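You operate a simulated robot arm through the tools that you are given. There is no shell and no other tool.

You run a simulated robot arm. Do the job below in one go: nothing can be reset, and whatever is moved stays where it is left.

Task
Tap the dent in the hollow block's bowl flat with the mallet.
Fine: clamp it first; put the mallet back on its rest and open the clamp after. Set down upright: mallet.
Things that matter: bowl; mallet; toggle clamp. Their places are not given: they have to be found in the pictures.

It is judged by the outcome, as a careful person would: the job done as asked, and still so three seconds after it is handed in. It fails if anything else is knocked over, pushed out of place, dropped, spilled or broken.

Robot
A 7-joint arm with a fingered hand, fixed in place. Base frame: the origin is at the foot of the arm, x ahead of it, y to its left, z up; the work surface is at about z = 0.88. Units: m, degrees, N and s.
With the tool pointing down near the work surface it reaches from about 0.12 to 0.74 m from the base axis. Its first joint turns from -69.0 to 172.0 degrees. Payload 3.4 kg.
The tool frame sits at the grasp point between the pads (the TCP): z along the fingers, y along the line on which they close. The tips reach 0.039 m beyond it. Largest opening 0.18 m; the body of the gripper starts 0.111 m behind the TCP. The gripper is a hand of 3 fingers: y runs from the thumb to the fingers, the wrist lies at [0, 0, -0.262] in the tool frame, and closing takes about 1.5 s.
Orientation is that of the tool frame in the base frame, as a unit quaternion [w, x, y, z]. With the fingers straight down and closing along the base's y, the tool's x points along the base's -x, its y along +y and its z along -z.

Tools
- The arm moves only by the tool move_arm. Its argument "motion" is a list of rows, each an object (a shift or turn left out is 0, a gripper value left out holds the last) with "delta_pos": the shift along the base's x, y, z in units of 250 mm (1.0 is 250 mm), a list of three; "rotation": the turn, a rotation vector about the base's x, y, z in units of 120 degrees (1.0 is 120 degrees), a list of three. In form: [{"delta_pos": [tx, ty, tz], "rotation": [ax, ay, az]}, ...]. A call has 1 to 20 rows; each row is the pose to reach, as a shift and turn from the pose commanded when the call began. "gripper" is the finger opening in m, from 0 to 0.18, set as the call begins (left out, the last holds). A call with a number of a shift or a turn outside -1 to 1 is refused whole. A row lasts 0.2 s, in which the tool goes at most 0.05 m and 8.6 degrees; a call with a longer step from one row to the next is refused whole, and so is a gripper value outside its range. A pose out of reach is approached as far as the arm can. The call stops where the force on the tool passes 90 N (or 10 N more than at its start, if that is more) or the arm is blocked; 0.2 s more then pass. Each finger travels about 0.072 m/s and halts on what it meets, pressing with about 27 N; the grip force reading is that of the motor and also rises with nothing between the fingers. The clock runs only during rows and for 0.2 s after the last one: add rows that repeat a pose to give the fingers time. The reply holds the time, the measured pose of the TCP, the force on the tool along the base axes, the opening and the grip force, in the units named above and with some noise, with the torque about the TCP (base axes, N m) and any sound that the robot's microphone picked up.
- Cameras (640 x 400 px; columns grow to the right, rows downward): "scene" is fixed at [0.2194, 0.5022, 1.5097]; the picture's right is [-0.91, -0.42, 0.00], its down [-0.17, 0.36, -0.92] and it looks along [0.38, -0.83, -0.40] (base axes); focal length 348 px, centre (320, 200). "wrist" rides on the gripper at [0.063, -0.036, -0.128] in the tool frame; the picture's right is [0.50, 0.87, 0.00], its down [-0.75, 0.44, -0.49] and it looks along [-0.43, 0.25, 0.87] (tool axes); focal length 226 px, centre (320, 200).
- snapshot(camera): a new picture of that camera. No time passes.
- slide_trunk(by): slides the trunk up (or, below 0, down) by that many m; the arm rides with it, the base frame stays. It gives what a move gives, with no picture.
- preshape(shape): the hand has 3 fingers and takes this shape, open, in about a second: jaw (thumb against the fingers, like two jaws); tri (thumb and two fingers); tip (a fingertip pinch); poke (one finger out to press); point (the index stretched); flat (the hand flat); cup (the hand cupped); fist (a fist). The gripper value then closes the fingers along that shape, each until it touches; the sizes above hold for jaw. It gives what a move gives, with no picture.
- measure_at(camera, pixels): for up to 12 pixels [column, row] of the newest picture of that camera ("zoom" is the newest enlarged one), the place [x, y, z] in the base frame of the surface seen there, good to about 0.002 m. No time passes.
- inspect(camera, box): a new picture of the part [left, top, right, bottom] of that camera's present view, enlarged. No time passes.
- job_done(): hands the job in; it is judged then, once.

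Unless the task says otherwise, let go and move clear before handing in.

The tools are called after ">>>" by a JSON object that holds its "method" and its "body". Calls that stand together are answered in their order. move_arm: Moves the arm, as the interface text tells. Its arguments: {"type":"object","properties":{"motion":{"type":"array","items":{"type":"object","properties":{"delta_pos":{"type":"array","items":{"type":"number"}},"rotation":{"type":"array","items":{"type":"number"}}}}},"gripper":{"type":"number"}},"required":["motion"]} The other tools are called the same way: slide_trunk (by) slides the trunk up or down; preshape (shape) gives the hand a shape; snapshot (camera) takes a picture; measure_at (camera, pixels) gives the place of the surface under pixels of a picture; inspect (camera, box) takes an enlarged picture of a part of a camera's view; job_done () hands the job in.

At the start:

```text
t: 0.0
tcp_pos: [0.3758, -0.2407, 1.2374]
ee_rot: [0.0, 0.001, 1.0, 0.001]
force: [0.1, 0.2, -1.1]
wrist_torque: [0.04, 0.01, 0.01]
gripper_width: 0.1801
grip_force: 0.1
shape: jaw
trunk travel left (down, up): [-0.375, 0.167]
```

scene: 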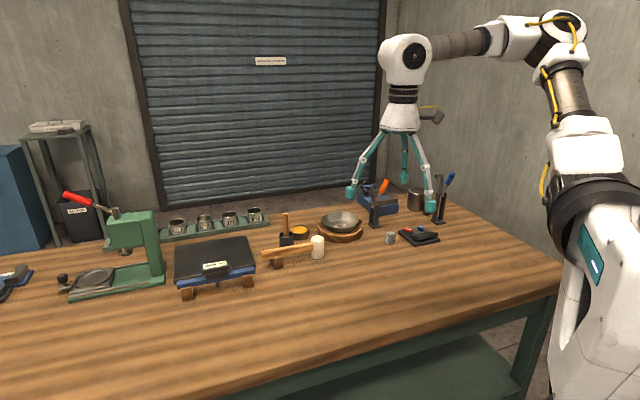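
wrist: 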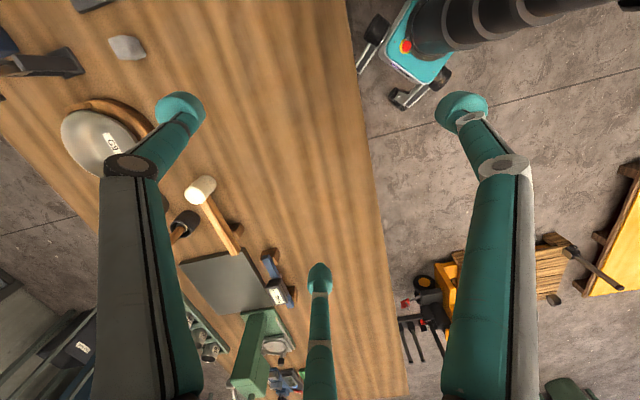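

The scene shows a bowl on a wooden block near (340,225), a mallet with a pale head near (317,247) and handle to (265,252), and a toggle clamp near (378,205). I'll take enlarged views before moving.

>>> {"method": "inspect", "body": {"camera": "scene", "box": [240, 170, 480, 300]}}

>>> {"method": "inspect", "body": {"camera": "wrist", "box": [0, 0, 320, 320]}}

```text
2.67 times, centred on (360, 235) of scene
```

zoom: 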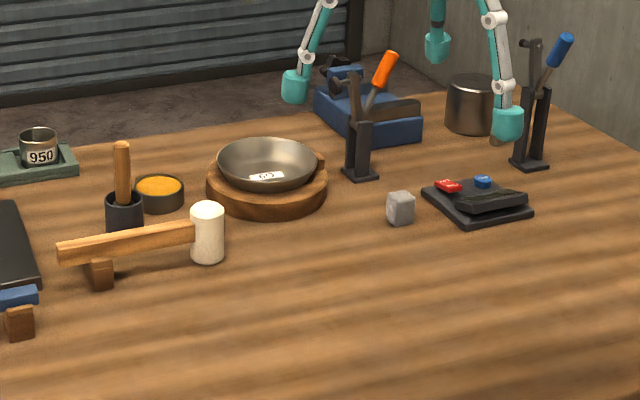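

```text
1.25 times, centred on (160, 160) of wrist
```

zoom: 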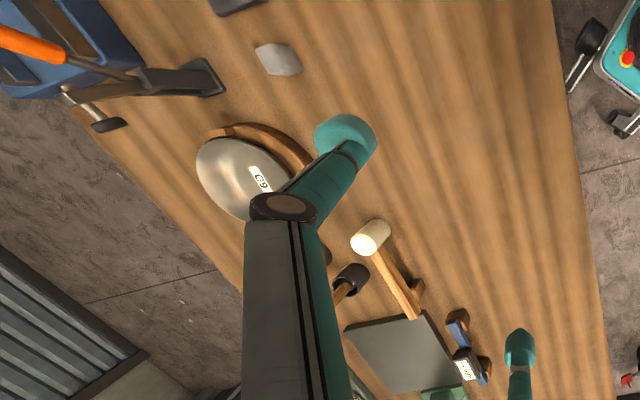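

I want closer views of the bowl with its clamp, the mallet and its rest, and the bowl's inside.

>>> {"method": "inspect", "body": {"camera": "scene", "box": [310, 170, 410, 250]}}

>>> {"method": "measure_at", "body": {"camera": "zoom", "pixels": [[200, 240], [60, 250], [120, 350], [170, 300], [420, 270], [370, 110], [480, 50], [440, 120], [500, 20], [400, 100], [390, 300], [320, 210]]}}

```text
5.00 times, centred on (360, 210) of scene
```

zoom: 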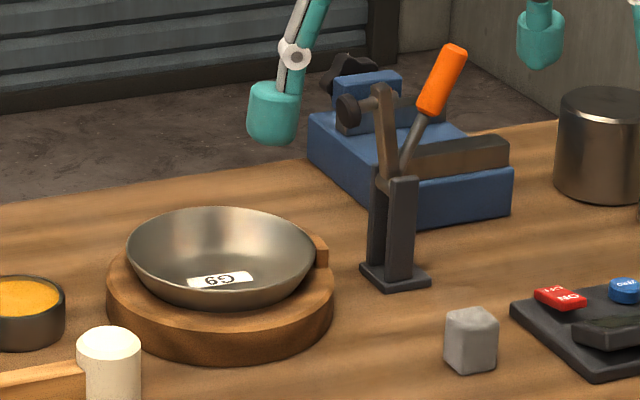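

```text
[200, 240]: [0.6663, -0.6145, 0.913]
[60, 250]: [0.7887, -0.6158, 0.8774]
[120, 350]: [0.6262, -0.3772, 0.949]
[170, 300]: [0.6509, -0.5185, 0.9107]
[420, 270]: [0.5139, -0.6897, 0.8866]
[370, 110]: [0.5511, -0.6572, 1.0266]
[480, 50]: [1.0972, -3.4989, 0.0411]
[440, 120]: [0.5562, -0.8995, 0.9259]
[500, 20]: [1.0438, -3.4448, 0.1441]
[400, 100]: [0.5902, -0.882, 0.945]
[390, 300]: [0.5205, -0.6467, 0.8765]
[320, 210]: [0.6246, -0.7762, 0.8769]
```

The orange-handled clamp beside the bowl has its arm raised, with a dark pad at (347,108) in the zoom. I'll measure the clamp and bowl geometry from this zoom.

>>> {"method": "measure_at", "body": {"camera": "zoom", "pixels": [[455, 55], [437, 85], [430, 105], [410, 150], [384, 95], [388, 140], [349, 110], [365, 106], [402, 185], [376, 185], [400, 270], [420, 284]]}}

>>> {"method": "measure_at", "body": {"camera": "zoom", "pixels": [[128, 250], [314, 250], [220, 209], [200, 303], [220, 281], [220, 230], [170, 250], [265, 250], [120, 300], [320, 300], [220, 345], [322, 245]]}}

>>> {"method": "inspect", "body": {"camera": "scene", "box": [315, 200, 375, 245]}}

```text
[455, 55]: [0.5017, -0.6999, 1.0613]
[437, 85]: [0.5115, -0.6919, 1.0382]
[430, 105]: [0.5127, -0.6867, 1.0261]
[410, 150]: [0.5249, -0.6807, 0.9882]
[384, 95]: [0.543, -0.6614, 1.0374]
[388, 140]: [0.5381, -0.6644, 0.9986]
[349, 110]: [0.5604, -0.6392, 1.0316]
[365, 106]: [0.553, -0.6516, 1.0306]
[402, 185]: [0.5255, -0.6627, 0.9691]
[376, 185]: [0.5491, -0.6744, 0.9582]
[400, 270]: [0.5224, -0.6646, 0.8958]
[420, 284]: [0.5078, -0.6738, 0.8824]
```

```text
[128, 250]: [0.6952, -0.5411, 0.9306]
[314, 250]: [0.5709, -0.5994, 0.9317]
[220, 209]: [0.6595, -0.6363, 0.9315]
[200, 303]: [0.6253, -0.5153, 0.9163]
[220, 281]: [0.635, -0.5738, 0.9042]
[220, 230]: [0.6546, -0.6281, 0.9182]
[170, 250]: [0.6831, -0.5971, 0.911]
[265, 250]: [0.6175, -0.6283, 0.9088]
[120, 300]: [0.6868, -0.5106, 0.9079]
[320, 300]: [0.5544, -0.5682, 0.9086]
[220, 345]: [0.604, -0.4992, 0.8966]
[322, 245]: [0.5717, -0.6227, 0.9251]
```

```text
8.89 times, centred on (345, 222) of scene
```

zoom: 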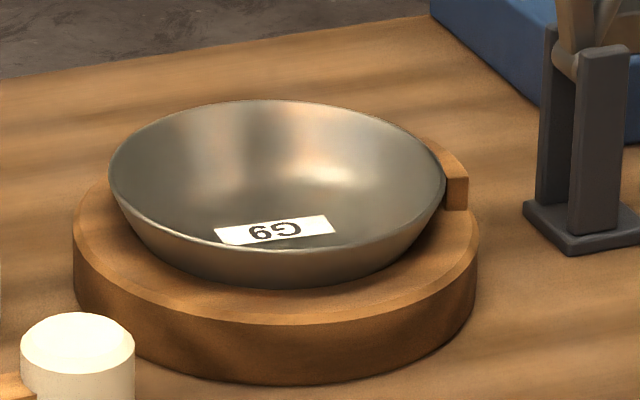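

The bowl is centred near (0.633,-0.570) with its rim at z≈0.931, and the dent isn't clear from here. I'll carry the open hand high over the area so the wrist camera can see into the bowl.

>>> {"method": "move_arm", "body": {"motion": [{"delta_pos": [0.03, -0.167, 0]}, {"delta_pos": [0.06, -0.333, 0]}, {"delta_pos": [0.09, -0.5, 0]}, {"delta_pos": [0.12, -0.667, 0]}, {"delta_pos": [0.15, -0.833, 0]}, {"delta_pos": [0.176, -1.0, 0]}]}}

>>> {"method": "snapshot", "body": {"camera": "wrist"}}

>>> {"method": "snapshot", "body": {"camera": "scene"}}

```text
t: 1.4
tcp_pos: [0.4184, -0.4887, 1.2373]
ee_rot: [0.0, 0.0, 1.0, -0.001]
force: [-0.4, -0.4, -1.3]
wrist_torque: [0.01, 0.02, 0.01]
gripper_width: 0.18
grip_force: 0.1
shape: jaw
trunk travel left (down, up): [-0.375, 0.167]
```

```text
taken
```

wrist: 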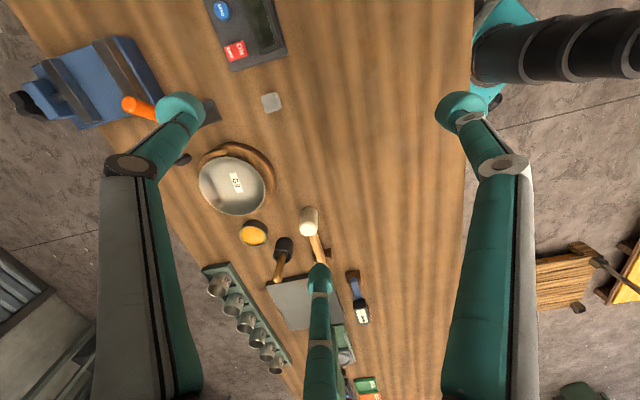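

```text
taken
```

scene: 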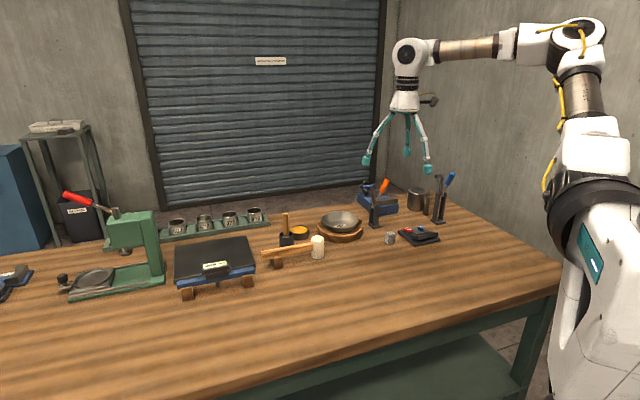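

The bowl is now visible at (232,185) in the wrist view. I'll enlarge the bowl, the mallet area and the clamps.

>>> {"method": "inspect", "body": {"camera": "wrist", "box": [190, 135, 290, 225]}}

>>> {"method": "inspect", "body": {"camera": "wrist", "box": [240, 190, 400, 330]}}

>>> {"method": "inspect", "body": {"camera": "scene", "box": [245, 200, 345, 275]}}

>>> {"method": "inspect", "body": {"camera": "scene", "box": [350, 160, 470, 250]}}

```text
4.44 times, centred on (240, 180) of wrist
```

zoom: 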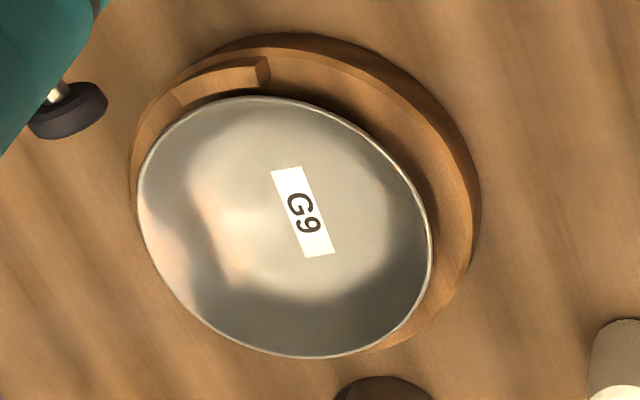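

```text
2.86 times, centred on (320, 260) of wrist
```

zoom: 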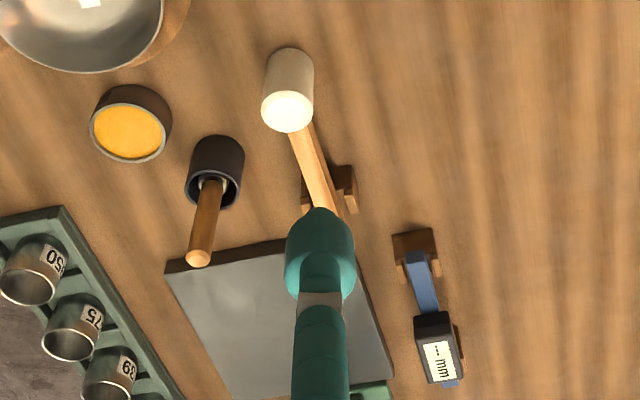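

```text
5.33 times, centred on (295, 238) of scene
```

zoom: 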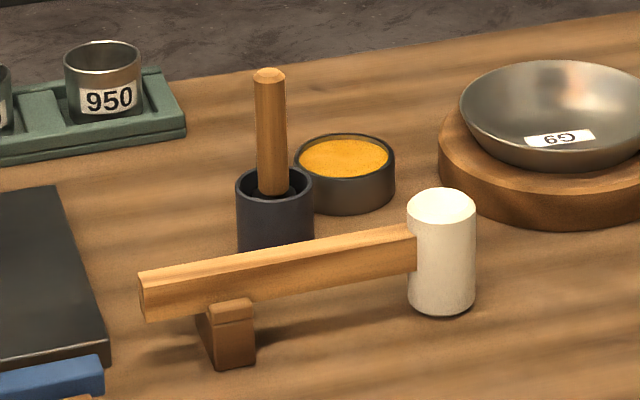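

```text
4.44 times, centred on (410, 205) of scene
```

zoom: 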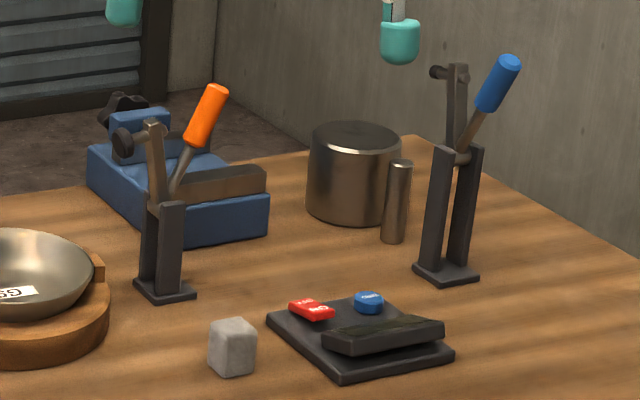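

The bowl's interior has an odd pinkish shading patch at left (200,220) in the enlarged wrist view. I'll re-zoom and measure the interior profile, along with the mallet.

>>> {"method": "inspect", "body": {"camera": "wrist", "box": [195, 148, 275, 222]}}

>>> {"method": "measure_at", "body": {"camera": "zoom", "pixels": [[60, 180], [100, 180], [140, 180], [180, 180], [220, 180], [260, 180], [300, 180], [340, 180], [380, 180], [420, 180], [120, 120], [160, 120]]}}

>>> {"method": "measure_at", "body": {"camera": "zoom", "pixels": [[200, 120], [240, 120], [280, 120], [320, 120], [80, 240], [120, 240], [160, 240], [200, 240], [240, 240], [280, 240], [320, 240], [360, 240]]}}

>>> {"method": "measure_at", "body": {"camera": "zoom", "pixels": [[120, 300], [160, 300], [200, 300], [240, 300], [280, 300], [320, 300], [360, 300], [400, 300], [240, 340], [280, 340], [320, 340], [200, 340]]}}

```text
5.41 times, centred on (235, 185) of wrist
```

zoom: 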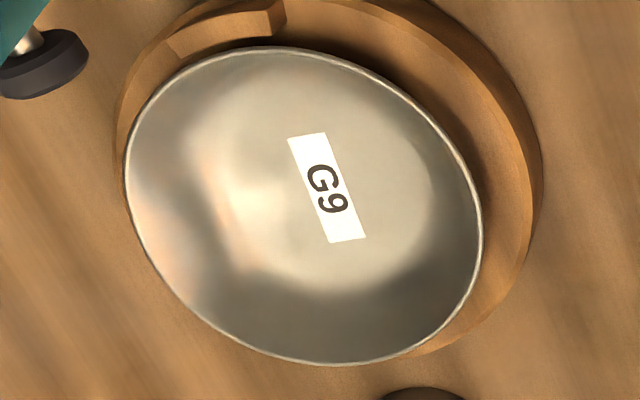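

```text
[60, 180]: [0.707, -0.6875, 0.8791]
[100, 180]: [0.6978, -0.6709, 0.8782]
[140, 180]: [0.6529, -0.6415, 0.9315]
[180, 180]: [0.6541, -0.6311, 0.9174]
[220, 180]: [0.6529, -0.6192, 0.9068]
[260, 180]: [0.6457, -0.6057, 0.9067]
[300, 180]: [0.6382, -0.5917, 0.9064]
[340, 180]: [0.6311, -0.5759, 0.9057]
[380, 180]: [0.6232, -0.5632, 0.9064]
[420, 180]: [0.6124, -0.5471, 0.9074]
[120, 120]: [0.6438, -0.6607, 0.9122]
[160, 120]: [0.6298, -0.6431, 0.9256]
```

```text
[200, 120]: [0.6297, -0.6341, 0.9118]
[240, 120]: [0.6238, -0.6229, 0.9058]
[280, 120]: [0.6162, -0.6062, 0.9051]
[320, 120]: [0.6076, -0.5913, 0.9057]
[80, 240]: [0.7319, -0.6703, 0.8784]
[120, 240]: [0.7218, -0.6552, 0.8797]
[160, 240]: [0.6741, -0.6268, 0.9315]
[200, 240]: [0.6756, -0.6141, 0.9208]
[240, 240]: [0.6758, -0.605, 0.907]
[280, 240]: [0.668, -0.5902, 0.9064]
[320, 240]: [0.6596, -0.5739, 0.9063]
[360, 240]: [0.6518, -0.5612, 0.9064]
```

```text
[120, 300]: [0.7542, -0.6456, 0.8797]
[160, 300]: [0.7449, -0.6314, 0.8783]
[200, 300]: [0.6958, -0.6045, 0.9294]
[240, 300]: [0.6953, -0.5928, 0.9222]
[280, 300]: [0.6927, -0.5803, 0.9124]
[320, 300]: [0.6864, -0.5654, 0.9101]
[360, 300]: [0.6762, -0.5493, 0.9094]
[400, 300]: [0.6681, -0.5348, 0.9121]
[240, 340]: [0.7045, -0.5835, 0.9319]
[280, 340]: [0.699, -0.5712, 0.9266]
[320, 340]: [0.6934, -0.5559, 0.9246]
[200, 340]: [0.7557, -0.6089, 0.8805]
```

The interior reads as a flat floor at z≈0.906 with sloping walls, and no clear bump yet. I'll zoom tighter on the bowl from both cameras.

>>> {"method": "inspect", "body": {"camera": "wrist", "box": [208, 155, 260, 188]}}

>>> {"method": "inspect", "body": {"camera": "wrist", "box": [208, 183, 260, 216]}}

>>> {"method": "inspect", "body": {"camera": "scene", "box": [320, 207, 360, 232]}}

```text
12.12 times, centred on (234, 172) of wrist
```

zoom: 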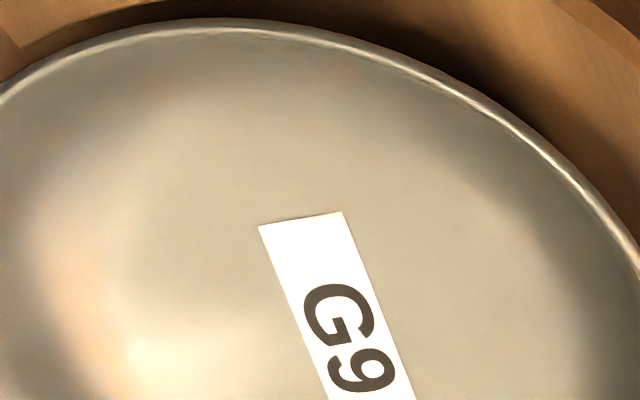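

```text
12.12 times, centred on (234, 200) of wrist
```

zoom: 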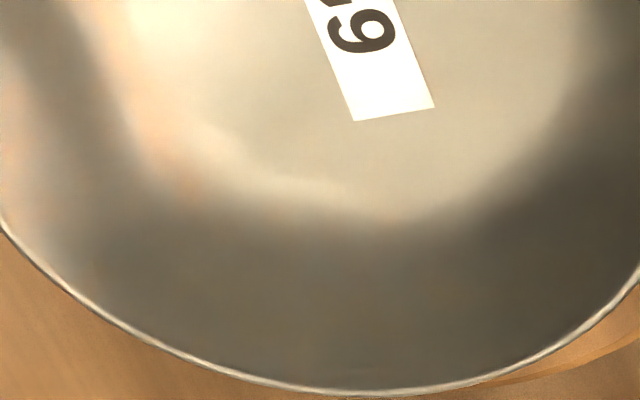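

```text
16.00 times, centred on (340, 220) of scene
```

zoom: 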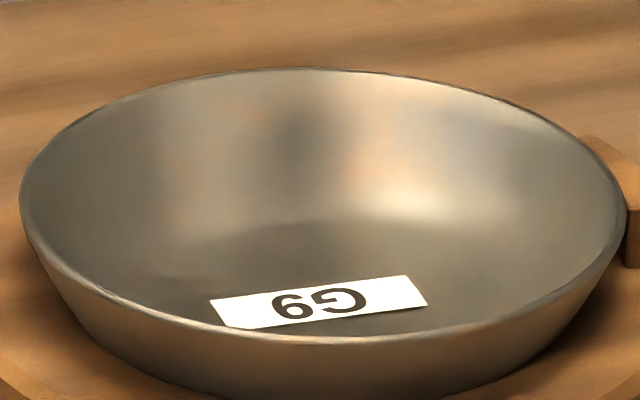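

The raised area may be on the +x/+y side, where the heights read slightly high. I'll sample rings on the bowl floor to find where it deviates.

>>> {"method": "inspect", "body": {"camera": "wrist", "box": [195, 148, 275, 222]}}

>>> {"method": "measure_at", "body": {"camera": "zoom", "pixels": [[313, 280], [372, 292], [425, 277], [457, 239], [461, 188], [434, 139], [385, 104], [326, 92], [273, 107], [241, 145], [237, 196], [264, 245]]}}

>>> {"method": "measure_at", "body": {"camera": "zoom", "pixels": [[321, 260], [367, 270], [408, 258], [433, 229], [436, 189], [415, 151], [377, 124], [331, 114], [290, 126], [265, 155], [262, 195], [283, 233]]}}

>>> {"method": "measure_at", "body": {"camera": "zoom", "pixels": [[335, 226], [358, 231], [380, 225], [392, 211], [394, 190], [383, 171], [363, 158], [340, 153], [319, 159], [306, 174], [305, 193], [316, 213]]}}

>>> {"method": "measure_at", "body": {"camera": "zoom", "pixels": [[300, 310], [374, 320], [445, 305], [477, 245], [478, 210], [455, 120], [390, 85], [320, 68], [255, 90], [220, 140], [210, 196], [250, 270]]}}

```text
5.41 times, centred on (235, 185) of wrist
```

zoom: 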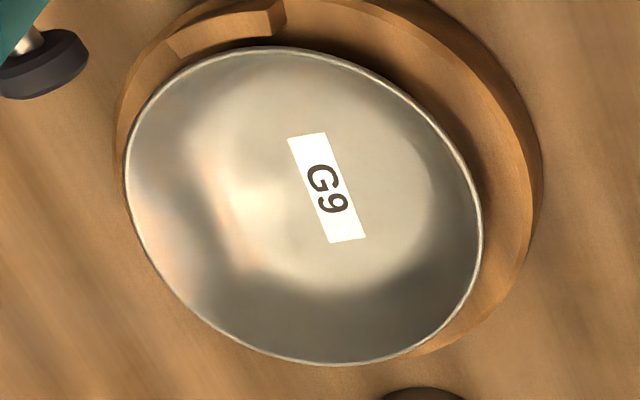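

```text
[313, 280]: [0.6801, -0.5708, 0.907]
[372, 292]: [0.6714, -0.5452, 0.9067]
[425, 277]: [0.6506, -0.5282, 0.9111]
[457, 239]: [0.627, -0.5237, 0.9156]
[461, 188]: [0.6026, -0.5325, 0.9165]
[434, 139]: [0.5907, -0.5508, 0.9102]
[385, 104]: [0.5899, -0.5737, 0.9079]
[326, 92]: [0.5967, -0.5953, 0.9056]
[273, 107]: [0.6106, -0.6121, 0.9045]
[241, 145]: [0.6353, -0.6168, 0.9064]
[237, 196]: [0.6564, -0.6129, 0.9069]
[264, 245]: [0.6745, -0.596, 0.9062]
```

```text
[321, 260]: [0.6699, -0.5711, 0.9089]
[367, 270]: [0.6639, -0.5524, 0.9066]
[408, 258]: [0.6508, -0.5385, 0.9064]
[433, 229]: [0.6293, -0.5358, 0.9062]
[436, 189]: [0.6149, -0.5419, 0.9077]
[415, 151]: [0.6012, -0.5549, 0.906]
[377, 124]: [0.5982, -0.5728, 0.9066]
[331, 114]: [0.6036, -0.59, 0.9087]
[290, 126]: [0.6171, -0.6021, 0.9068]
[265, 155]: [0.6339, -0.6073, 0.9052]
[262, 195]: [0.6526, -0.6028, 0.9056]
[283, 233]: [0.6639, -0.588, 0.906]
```

```text
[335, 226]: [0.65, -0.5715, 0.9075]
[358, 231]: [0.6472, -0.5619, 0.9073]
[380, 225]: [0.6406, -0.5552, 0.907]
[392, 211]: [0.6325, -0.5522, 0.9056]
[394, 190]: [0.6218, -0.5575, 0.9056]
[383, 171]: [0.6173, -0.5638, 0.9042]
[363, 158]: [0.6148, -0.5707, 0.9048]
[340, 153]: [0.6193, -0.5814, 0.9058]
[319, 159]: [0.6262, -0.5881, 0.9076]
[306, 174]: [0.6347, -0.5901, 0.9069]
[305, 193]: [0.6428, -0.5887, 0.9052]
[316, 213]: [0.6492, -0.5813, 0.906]
```

```text
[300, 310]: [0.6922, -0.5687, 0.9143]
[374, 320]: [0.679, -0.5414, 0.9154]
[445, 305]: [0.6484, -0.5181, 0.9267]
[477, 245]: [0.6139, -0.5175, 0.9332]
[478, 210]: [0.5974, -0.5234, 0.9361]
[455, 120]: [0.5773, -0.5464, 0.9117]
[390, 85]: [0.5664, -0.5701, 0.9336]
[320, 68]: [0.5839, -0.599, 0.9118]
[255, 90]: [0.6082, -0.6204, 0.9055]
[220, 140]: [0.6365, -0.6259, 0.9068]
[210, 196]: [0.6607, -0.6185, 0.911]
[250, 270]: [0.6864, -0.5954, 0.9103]
```

The floor is flat to within measurement noise, so I need a closer, steeper view to see the dent. I'll lower the open hand toward (0.50,-0.50,1.12), staying clear of the clamp.

>>> {"method": "move_arm", "body": {"motion": [{"delta_pos": [0.1, -0.01, -0.12]}, {"delta_pos": [0.2, -0.02, -0.25]}, {"delta_pos": [0.28, -0.03, -0.37]}, {"delta_pos": [0.33, -0.045, -0.47]}]}}

>>> {"method": "snapshot", "body": {"camera": "wrist"}}

>>> {"method": "inspect", "body": {"camera": "wrist", "box": [170, 120, 310, 220]}}

```text
t: 2.4
tcp_pos: [0.5005, -0.5004, 1.1208]
ee_rot: [0.0, 0.001, 1.0, -0.001]
force: [0.9, -0.6, -0.1]
wrist_torque: [0.0, -0.01, 0.01]
gripper_width: 0.1798
grip_force: 0.0
shape: jaw
trunk travel left (down, up): [-0.375, 0.167]
```

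```text
taken
```

wrist: 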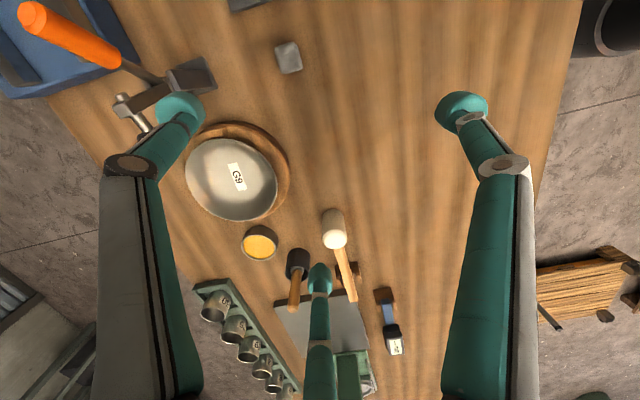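

```text
4.00 times, centred on (240, 170) of wrist
```

zoom: 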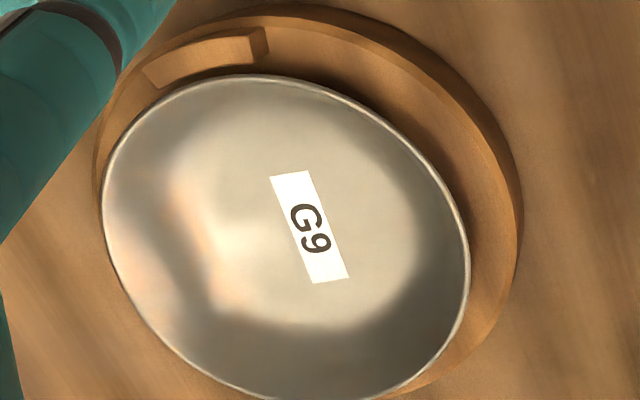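

From this closer view the bowl still looks smooth, apart from a shading corner near (215,285). I'll run a dense depth grid over the interior.

>>> {"method": "measure_at", "body": {"camera": "zoom", "pixels": [[150, 130], [180, 130], [210, 130], [240, 130], [270, 130], [300, 130], [330, 130], [360, 130], [390, 160], [360, 160], [330, 160], [300, 160]]}}

>>> {"method": "measure_at", "body": {"camera": "zoom", "pixels": [[270, 160], [240, 160], [210, 160], [180, 160], [150, 160], [120, 190], [150, 190], [180, 190], [210, 190], [240, 190], [270, 190], [300, 190]]}}

>>> {"method": "measure_at", "body": {"camera": "zoom", "pixels": [[330, 190], [360, 190], [390, 190], [420, 190], [420, 220], [390, 220], [360, 220], [330, 220], [300, 220], [270, 220], [240, 220], [210, 220]]}}

>>> {"method": "measure_at", "body": {"camera": "zoom", "pixels": [[180, 220], [150, 220], [120, 220], [130, 250], [160, 250], [190, 250], [220, 250], [250, 250], [280, 250], [310, 250], [340, 250], [370, 250]]}}

>>> {"method": "measure_at", "body": {"camera": "zoom", "pixels": [[400, 250], [430, 250], [150, 280], [180, 280], [210, 280], [240, 280], [270, 280], [300, 280], [330, 280], [360, 280], [390, 280], [420, 280]]}}

>>> {"method": "measure_at", "body": {"camera": "zoom", "pixels": [[170, 310], [200, 310], [230, 310], [260, 310], [290, 310], [320, 310], [350, 310], [380, 310], [410, 310], [200, 340], [230, 340], [260, 340]]}}

>>> {"method": "measure_at", "body": {"camera": "zoom", "pixels": [[290, 340], [320, 340], [350, 340], [380, 340], [410, 340], [240, 370], [270, 370], [300, 370], [330, 370], [360, 370], [200, 100], [260, 100]]}}

```text
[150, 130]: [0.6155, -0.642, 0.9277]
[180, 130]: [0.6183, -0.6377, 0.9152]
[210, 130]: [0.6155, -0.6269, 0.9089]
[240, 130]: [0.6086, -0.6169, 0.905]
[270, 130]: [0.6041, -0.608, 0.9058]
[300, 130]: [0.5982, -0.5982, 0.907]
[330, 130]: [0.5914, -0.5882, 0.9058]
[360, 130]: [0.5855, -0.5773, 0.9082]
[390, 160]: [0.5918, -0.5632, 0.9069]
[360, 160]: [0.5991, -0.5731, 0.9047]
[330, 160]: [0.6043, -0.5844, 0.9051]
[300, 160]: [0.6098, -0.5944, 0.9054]
```

```text
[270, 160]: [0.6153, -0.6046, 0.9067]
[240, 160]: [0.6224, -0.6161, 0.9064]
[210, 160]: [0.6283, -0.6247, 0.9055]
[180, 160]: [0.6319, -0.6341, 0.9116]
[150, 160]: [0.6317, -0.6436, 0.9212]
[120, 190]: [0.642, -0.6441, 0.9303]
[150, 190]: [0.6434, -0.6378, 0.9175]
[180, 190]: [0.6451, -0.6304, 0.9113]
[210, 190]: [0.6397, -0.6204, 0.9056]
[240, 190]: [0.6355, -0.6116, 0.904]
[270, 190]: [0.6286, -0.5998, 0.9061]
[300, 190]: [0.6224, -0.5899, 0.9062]
```

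```text
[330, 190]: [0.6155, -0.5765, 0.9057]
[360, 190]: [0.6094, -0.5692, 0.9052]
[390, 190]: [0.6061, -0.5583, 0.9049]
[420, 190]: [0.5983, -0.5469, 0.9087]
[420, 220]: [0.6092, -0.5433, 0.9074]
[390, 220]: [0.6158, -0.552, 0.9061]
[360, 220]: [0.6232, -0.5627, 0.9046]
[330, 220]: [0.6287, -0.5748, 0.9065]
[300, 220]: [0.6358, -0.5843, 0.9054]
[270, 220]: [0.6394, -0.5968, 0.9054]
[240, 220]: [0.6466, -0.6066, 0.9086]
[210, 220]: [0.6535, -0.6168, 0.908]
```

```text
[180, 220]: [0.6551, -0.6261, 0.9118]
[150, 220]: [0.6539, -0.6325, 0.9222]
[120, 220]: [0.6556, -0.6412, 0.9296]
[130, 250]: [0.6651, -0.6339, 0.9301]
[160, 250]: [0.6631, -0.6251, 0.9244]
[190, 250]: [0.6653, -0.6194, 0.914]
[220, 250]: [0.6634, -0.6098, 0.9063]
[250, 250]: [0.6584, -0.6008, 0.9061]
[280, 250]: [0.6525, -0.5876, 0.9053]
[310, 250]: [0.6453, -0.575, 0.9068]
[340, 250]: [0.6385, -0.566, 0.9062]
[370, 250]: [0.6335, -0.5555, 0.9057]
```

```text
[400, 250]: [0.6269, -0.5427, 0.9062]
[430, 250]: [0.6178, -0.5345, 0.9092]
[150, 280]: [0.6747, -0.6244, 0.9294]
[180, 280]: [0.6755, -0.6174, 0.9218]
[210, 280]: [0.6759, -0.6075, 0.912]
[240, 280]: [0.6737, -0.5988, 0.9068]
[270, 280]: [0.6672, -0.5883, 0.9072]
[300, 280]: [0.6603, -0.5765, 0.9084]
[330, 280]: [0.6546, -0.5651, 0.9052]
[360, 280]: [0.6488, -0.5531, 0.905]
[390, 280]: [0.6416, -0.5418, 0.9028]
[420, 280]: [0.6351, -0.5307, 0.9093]
```

```text
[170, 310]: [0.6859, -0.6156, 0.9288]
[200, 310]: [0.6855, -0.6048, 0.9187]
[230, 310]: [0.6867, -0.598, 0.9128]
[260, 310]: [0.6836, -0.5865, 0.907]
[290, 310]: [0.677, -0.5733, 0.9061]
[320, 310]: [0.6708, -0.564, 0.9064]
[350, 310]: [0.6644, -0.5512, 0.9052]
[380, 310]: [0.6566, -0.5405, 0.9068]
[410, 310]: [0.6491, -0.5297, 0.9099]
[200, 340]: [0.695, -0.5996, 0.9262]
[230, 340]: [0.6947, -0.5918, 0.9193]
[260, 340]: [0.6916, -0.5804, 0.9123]
```

```text
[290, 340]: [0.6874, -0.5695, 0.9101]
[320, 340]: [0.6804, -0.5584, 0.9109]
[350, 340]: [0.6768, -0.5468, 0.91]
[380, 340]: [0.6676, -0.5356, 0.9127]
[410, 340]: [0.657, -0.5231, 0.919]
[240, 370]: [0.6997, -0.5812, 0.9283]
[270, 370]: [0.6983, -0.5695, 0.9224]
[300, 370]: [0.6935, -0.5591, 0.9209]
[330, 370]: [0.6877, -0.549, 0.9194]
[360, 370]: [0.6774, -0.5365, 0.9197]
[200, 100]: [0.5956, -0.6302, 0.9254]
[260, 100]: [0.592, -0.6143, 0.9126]
```

Every depth sample fits an axisymmetric bowl, so the dent must be shallow, or it's only a shading cue near the dark streak at (180,265). I'll yaw the hand to view the bowl from another side and check which features stay put.

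>>> {"method": "move_arm", "body": {"motion": [{"delta_pos": [0.024, 0.013, 0.03], "rotation": [0, 0, -0.065]}, {"delta_pos": [0.048, 0.026, 0.06], "rotation": [0, 0, -0.13]}, {"delta_pos": [0.072, 0.04, 0.06], "rotation": [0, 0, -0.195]}, {"delta_pos": [0.096, 0.053, 0.06], "rotation": [0, 0, -0.26]}, {"delta_pos": [0.12, 0.066, 0.06], "rotation": [0, 0, -0.325]}, {"delta_pos": [0.144, 0.08, 0.06], "rotation": [0, 0, -0.39]}, {"delta_pos": [0.168, 0.093, 0.06], "rotation": [0, 0, -0.455]}, {"delta_pos": [0.192, 0.106, 0.06], "rotation": [0, 0, -0.52]}, {"delta_pos": [0.216, 0.12, 0.06], "rotation": [0, 0, -0.585]}, {"delta_pos": [0.24, 0.133, 0.06], "rotation": [0, 0, -0.65]}, {"delta_pos": [0.264, 0.148, 0.06], "rotation": [0, 0, -0.7]}, {"delta_pos": [0.264, 0.148, 0.06], "rotation": [0, 0, -0.75]}]}}

>>> {"method": "snapshot", "body": {"camera": "wrist"}}

```text
t: 5.0
tcp_pos: [0.5662, -0.4616, 1.1352]
ee_rot: [-0.003, 0.709, 0.705, -0.002]
force: [0.1, 0.2, 0.5]
wrist_torque: [0.02, 0.0, -0.02]
gripper_width: 0.1799
grip_force: 0.0
shape: jaw
trunk travel left (down, up): [-0.375, 0.167]
```

```text
taken
```

wrist: 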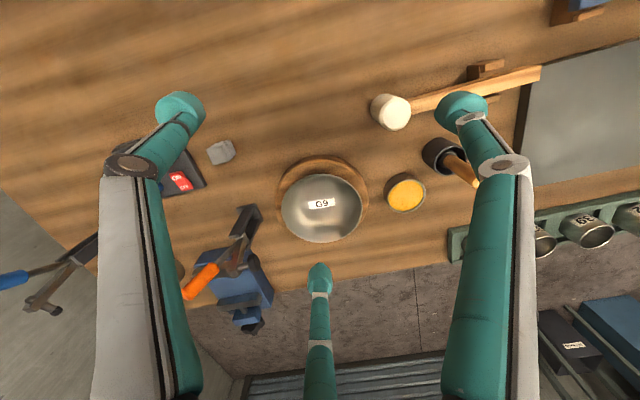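

>>> {"method": "inspect", "body": {"camera": "wrist", "box": [265, 150, 385, 250]}}

>>> {"method": "inspect", "body": {"camera": "wrist", "box": [275, 170, 367, 228]}}

>>> {"method": "inspect", "body": {"camera": "wrist", "box": [170, 190, 290, 340]}}

```text
4.00 times, centred on (325, 200) of wrist
```

zoom: 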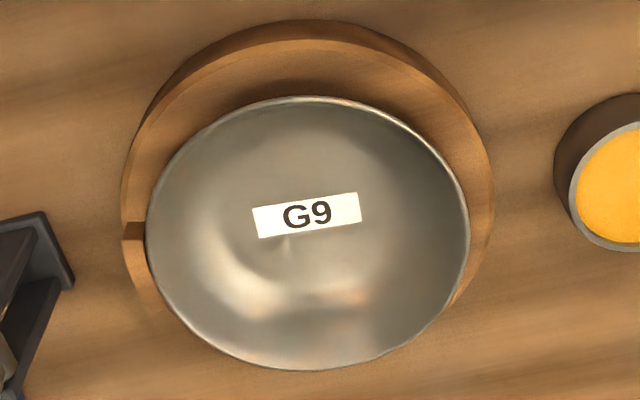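

```text
6.90 times, centred on (321, 199) of wrist
```

zoom: 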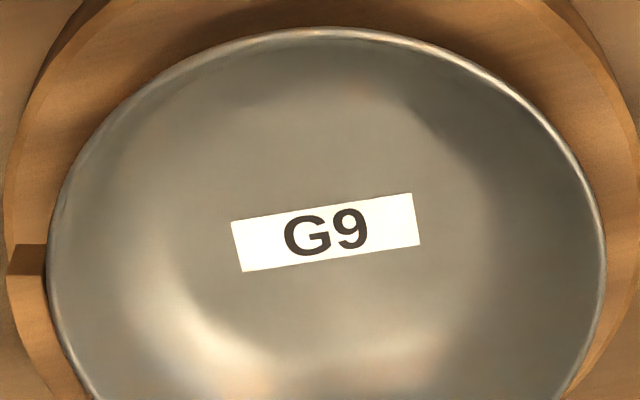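

```text
2.67 times, centred on (230, 265) of wrist
```

zoom: 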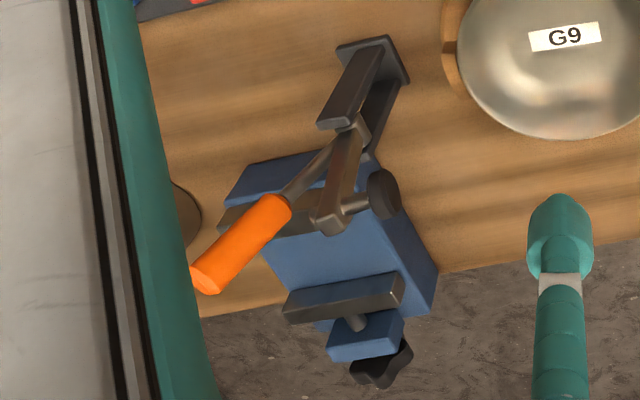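

In the 4x zoom there's a small dimple-like mark at (287,243), just below the label's edge. I'll zoom tightly on it.

>>> {"method": "inspect", "body": {"camera": "wrist", "box": [300, 198, 332, 218]}}

>>> {"method": "inspect", "body": {"camera": "wrist", "box": [285, 195, 349, 235]}}

```text
16.00 times, centred on (316, 208) of wrist
```

zoom: 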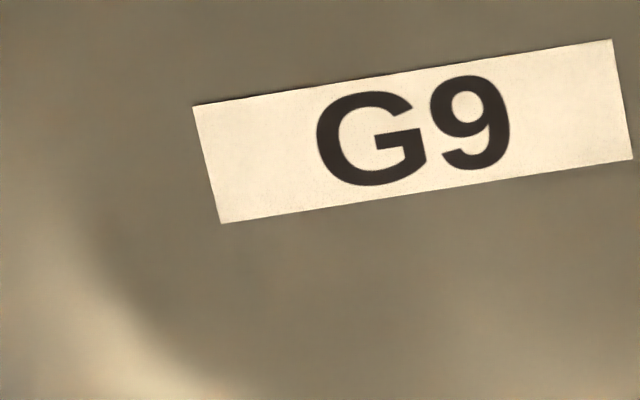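

```text
10.00 times, centred on (317, 215) of wrist
```

zoom: 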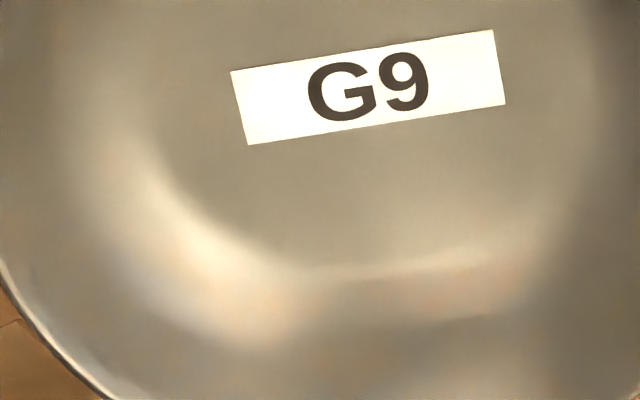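

That mark was an artifact, but there's a dim break in the highlight along the far wall at about (345,290) in this zoom. I'll measure the wall and crease there, to compare with the dark spot seen by the scene camera.

>>> {"method": "measure_at", "body": {"camera": "zoom", "pixels": [[345, 290], [345, 260], [345, 320], [345, 350], [250, 270], [250, 300], [250, 240], [440, 260], [440, 290], [440, 320], [300, 290], [390, 290]]}}

>>> {"method": "measure_at", "body": {"camera": "zoom", "pixels": [[150, 240], [150, 280], [150, 200], [200, 240], [200, 280], [200, 320], [300, 250], [300, 320], [300, 350], [390, 250], [390, 320], [390, 350]]}}

>>> {"method": "inspect", "body": {"camera": "wrist", "box": [280, 205, 360, 255]}}

>>> {"method": "inspect", "body": {"camera": "wrist", "box": [275, 160, 371, 220]}}

```text
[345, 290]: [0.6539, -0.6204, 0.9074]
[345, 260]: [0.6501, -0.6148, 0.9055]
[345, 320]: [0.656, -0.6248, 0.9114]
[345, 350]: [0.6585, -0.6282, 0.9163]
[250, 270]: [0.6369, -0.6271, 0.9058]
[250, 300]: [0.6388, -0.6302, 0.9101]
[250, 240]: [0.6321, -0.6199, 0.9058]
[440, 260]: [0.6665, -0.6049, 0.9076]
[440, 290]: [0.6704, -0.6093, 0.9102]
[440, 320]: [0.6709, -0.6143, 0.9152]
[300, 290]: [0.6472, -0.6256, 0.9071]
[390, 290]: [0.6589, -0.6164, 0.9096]
```

```text
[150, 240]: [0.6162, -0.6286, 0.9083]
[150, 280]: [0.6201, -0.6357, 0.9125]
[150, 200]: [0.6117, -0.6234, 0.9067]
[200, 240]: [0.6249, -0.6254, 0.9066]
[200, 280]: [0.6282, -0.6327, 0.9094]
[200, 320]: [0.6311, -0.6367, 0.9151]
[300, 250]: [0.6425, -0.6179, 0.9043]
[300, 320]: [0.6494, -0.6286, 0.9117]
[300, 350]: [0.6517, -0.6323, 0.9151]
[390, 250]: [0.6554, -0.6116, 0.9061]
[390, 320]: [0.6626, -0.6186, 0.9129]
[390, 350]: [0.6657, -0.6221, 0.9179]
```

```text
8.00 times, centred on (320, 230) of wrist
```

zoom: 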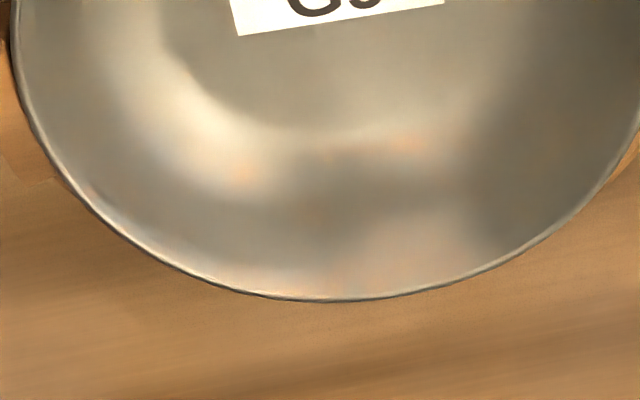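

```text
6.67 times, centred on (323, 190) of wrist
```

zoom: 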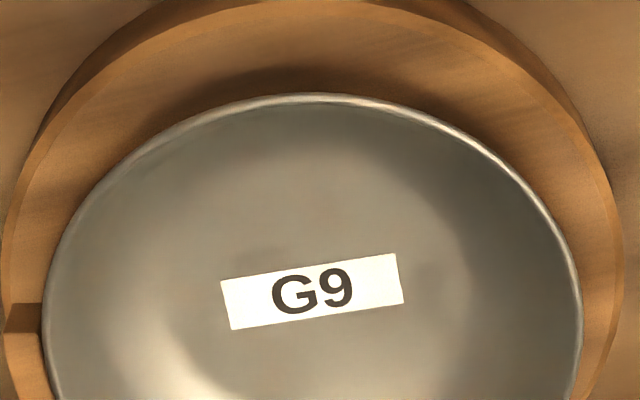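

Analysing the samples against rim centre (0.638,-0.579) and R≈0.069, the wall bulges inward by about 8 mm around (0.669,-0.617,0.918). That matches the dark patch seen in all the views, so that is the dent. Next I'll measure the clamp and the mallet accurately.

>>> {"method": "inspect", "body": {"camera": "wrist", "box": [170, 190, 290, 340]}}

>>> {"method": "measure_at", "body": {"camera": "zoom", "pixels": [[330, 220], [340, 170], [348, 128], [357, 205], [385, 195], [205, 270], [270, 212], [240, 245], [305, 180], [340, 115], [370, 60], [450, 60]]}}

>>> {"method": "inspect", "body": {"camera": "wrist", "box": [360, 40, 560, 165]}}

>>> {"method": "measure_at", "body": {"camera": "zoom", "pixels": [[110, 235], [70, 190], [110, 165], [180, 200], [250, 175], [400, 145], [560, 115], [570, 90], [420, 90], [400, 70], [420, 180], [100, 260]]}}

```text
2.67 times, centred on (230, 265) of wrist
```

zoom: 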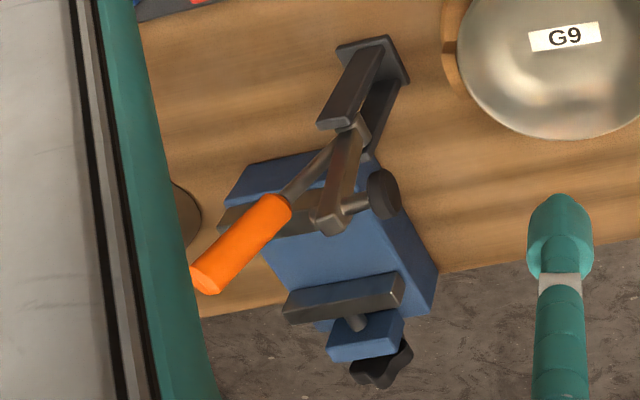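

```text
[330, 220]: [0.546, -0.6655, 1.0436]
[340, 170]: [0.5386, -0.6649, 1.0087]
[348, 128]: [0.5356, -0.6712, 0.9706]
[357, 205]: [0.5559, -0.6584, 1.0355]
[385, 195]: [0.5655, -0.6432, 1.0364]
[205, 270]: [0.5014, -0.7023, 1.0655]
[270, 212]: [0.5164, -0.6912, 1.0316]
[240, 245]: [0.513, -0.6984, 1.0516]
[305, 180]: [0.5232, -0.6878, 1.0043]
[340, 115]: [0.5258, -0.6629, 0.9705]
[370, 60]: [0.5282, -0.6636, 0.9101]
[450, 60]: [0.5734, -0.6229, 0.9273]
```

```text
3.20 times, centred on (460, 102) of wrist
```

zoom: 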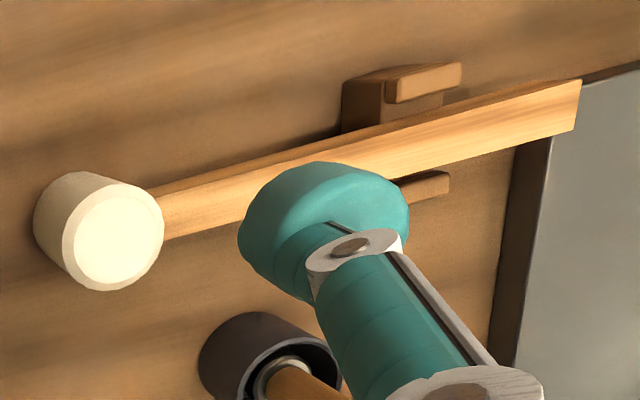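

```text
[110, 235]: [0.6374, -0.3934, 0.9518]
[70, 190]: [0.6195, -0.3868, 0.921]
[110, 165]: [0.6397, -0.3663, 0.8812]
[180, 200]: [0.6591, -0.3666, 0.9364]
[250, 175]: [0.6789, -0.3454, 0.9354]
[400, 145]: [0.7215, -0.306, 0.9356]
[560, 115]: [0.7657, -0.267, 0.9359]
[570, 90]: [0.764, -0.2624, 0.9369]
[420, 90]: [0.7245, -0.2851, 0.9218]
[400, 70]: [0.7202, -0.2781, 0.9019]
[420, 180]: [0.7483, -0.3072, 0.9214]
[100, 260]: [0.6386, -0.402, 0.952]
```

The mallet head top is at (0.637,-0.393,0.952), with a level handle running at about 43° and its top at z≈0.936. The rest's prongs are near (0.736,-0.296). Before using the hand I'll partly close it to see how the fingers converge.

>>> {"method": "move_arm", "body": {"motion": [{"delta_pos": [0, 0, 0.06]}, {"delta_pos": [0, 0, 0.06]}, {"delta_pos": [0, 0, 0.06]}, {"delta_pos": [0, 0, 0.06]}, {"delta_pos": [0, 0, 0.06]}, {"delta_pos": [0, 0, 0.06]}], "gripper": 0.05}}

>>> {"method": "snapshot", "body": {"camera": "wrist"}}

>>> {"method": "snapshot", "body": {"camera": "scene"}}

```text
t: 6.4
tcp_pos: [0.5689, -0.4616, 1.15]
ee_rot: [-0.002, 0.708, 0.706, -0.002]
force: [-0.8, -0.2, 0.2]
wrist_torque: [-0.02, -0.02, -0.03]
gripper_width: 0.0505
grip_force: 0.0
shape: jaw
trunk travel left (down, up): [-0.375, 0.167]
```

```text
taken
```

wrist: 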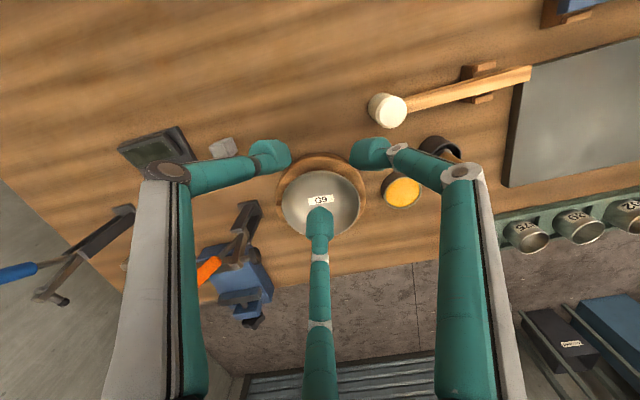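

```text
taken
```

scene: 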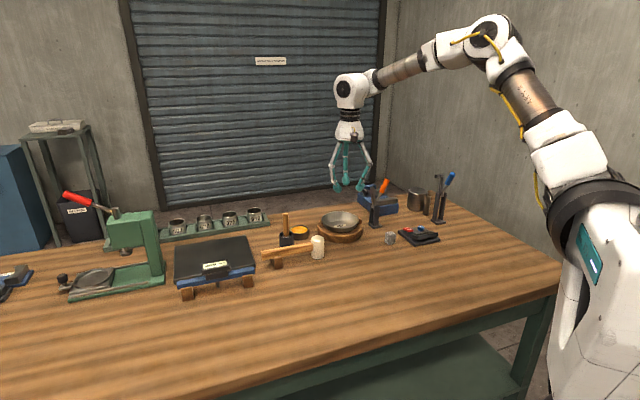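

At 0.05 opening the three fingertips converge as a tripod. Before working the orange clamp's handle, I'll locate the nearby obstacles: blue clamp, pot, vise and cube.

>>> {"method": "inspect", "body": {"camera": "scene", "box": [350, 160, 470, 250]}}

>>> {"method": "measure_at", "body": {"camera": "zoom", "pixels": [[500, 75], [455, 75], [435, 72], [440, 270], [395, 170], [355, 140], [150, 115], [230, 170], [260, 200], [110, 165], [232, 340], [430, 340]]}}

>>> {"method": "inspect", "body": {"camera": "scene", "box": [245, 205, 345, 275]}}

>>> {"method": "measure_at", "body": {"camera": "zoom", "pixels": [[442, 280], [442, 240], [442, 180], [140, 250], [145, 290], [300, 240], [300, 225], [230, 310], [230, 340], [380, 235], [380, 205], [442, 289]]}}

```text
4.44 times, centred on (410, 205) of scene
```

zoom: 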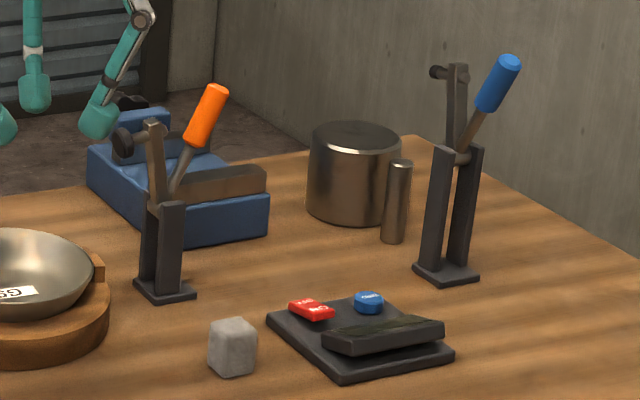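

```text
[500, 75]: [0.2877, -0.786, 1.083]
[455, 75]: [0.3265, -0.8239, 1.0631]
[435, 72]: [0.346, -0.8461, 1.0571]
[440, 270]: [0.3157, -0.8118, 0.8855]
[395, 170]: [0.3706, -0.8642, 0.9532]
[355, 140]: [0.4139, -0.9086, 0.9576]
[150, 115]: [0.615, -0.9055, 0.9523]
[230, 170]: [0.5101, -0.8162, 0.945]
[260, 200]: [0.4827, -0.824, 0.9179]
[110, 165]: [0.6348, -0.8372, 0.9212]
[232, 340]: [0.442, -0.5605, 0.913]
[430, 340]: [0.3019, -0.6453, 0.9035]
```

```text
5.71 times, centred on (295, 240) of scene
```

zoom: 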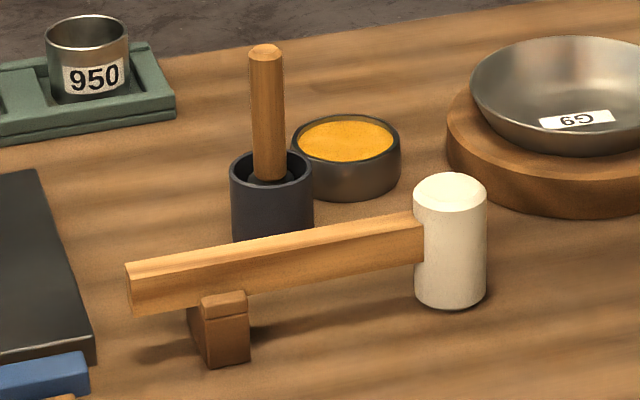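

```text
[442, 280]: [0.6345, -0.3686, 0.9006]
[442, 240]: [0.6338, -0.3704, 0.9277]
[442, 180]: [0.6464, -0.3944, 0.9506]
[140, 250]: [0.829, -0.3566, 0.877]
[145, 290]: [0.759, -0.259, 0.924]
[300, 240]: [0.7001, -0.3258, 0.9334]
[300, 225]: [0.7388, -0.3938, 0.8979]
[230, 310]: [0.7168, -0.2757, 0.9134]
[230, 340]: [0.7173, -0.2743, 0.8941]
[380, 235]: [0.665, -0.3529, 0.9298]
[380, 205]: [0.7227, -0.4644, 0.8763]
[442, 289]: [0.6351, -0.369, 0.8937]
```

The surroundings are mapped: the vise stays below z≈0.96, and the blue clamp is at about (0.30,-0.80). I'll close the hand into a peg and move back and yaw, ready to tilt toward the orange handle.

>>> {"method": "move_arm", "body": {"motion": [{"delta_pos": [-0.1, -0.066, 0.12], "rotation": [0, 0, 0.0625]}, {"delta_pos": [-0.2, -0.132, 0.12], "rotation": [0, 0, 0.125]}, {"delta_pos": [-0.3, -0.198, 0.12], "rotation": [0, 0, 0.1875]}, {"delta_pos": [-0.4, -0.264, 0.12], "rotation": [0, 0, 0.25]}, {"delta_pos": [-0.5, -0.33, 0.12], "rotation": [0, 0, 0.3125]}, {"delta_pos": [-0.6, -0.394, 0.12], "rotation": [0, 0, 0.375]}], "gripper": 0.0}}

>>> {"method": "move_arm", "body": {"motion": [{"rotation": [-0.048, -0.048, 0]}, {"rotation": [-0.096, -0.096, 0]}, {"rotation": [-0.144, -0.144, 0]}, {"rotation": [-0.192, -0.192, 0]}, {"rotation": [-0.24, -0.24, 0]}, {"rotation": [-0.288, -0.288, 0]}, {"rotation": [-0.336, -0.336, 0]}, {"rotation": [-0.383, -0.383, 0]}]}}

>>> {"method": "snapshot", "body": {"camera": "scene"}}

>>> {"method": "snapshot", "body": {"camera": "wrist"}}

```text
t: 7.8
tcp_pos: [0.4136, -0.561, 1.1801]
ee_rot: [-0.001, 0.381, 0.924, -0.001]
force: [0.5, 0.5, 0.5]
wrist_torque: [0.0, -0.02, -0.03]
gripper_width: 0.0
grip_force: 26.9
shape: jaw
trunk travel left (down, up): [-0.375, 0.167]
```

```text
t: 9.6
tcp_pos: [0.4172, -0.5594, 1.1802]
ee_rot: [0.498, 0.323, 0.777, -0.207]
force: [-0.3, 0.0, 0.2]
wrist_torque: [0.01, -0.01, 0.01]
gripper_width: 0.0
grip_force: 26.6
shape: jaw
trunk travel left (down, up): [-0.375, 0.167]
```

```text
taken
```

scene: 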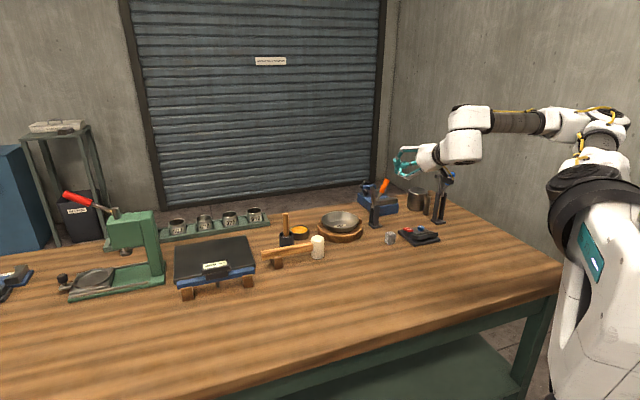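

```text
taken
```

wrist: 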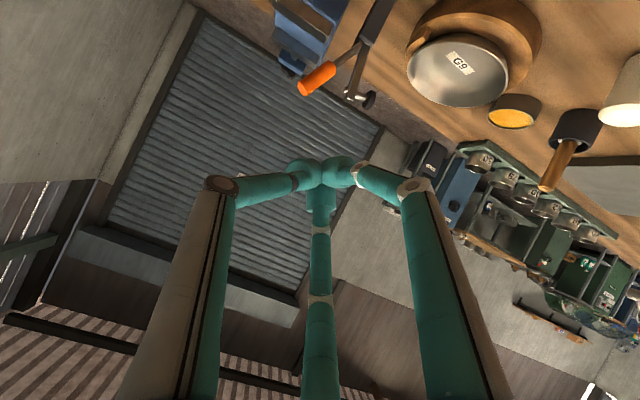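

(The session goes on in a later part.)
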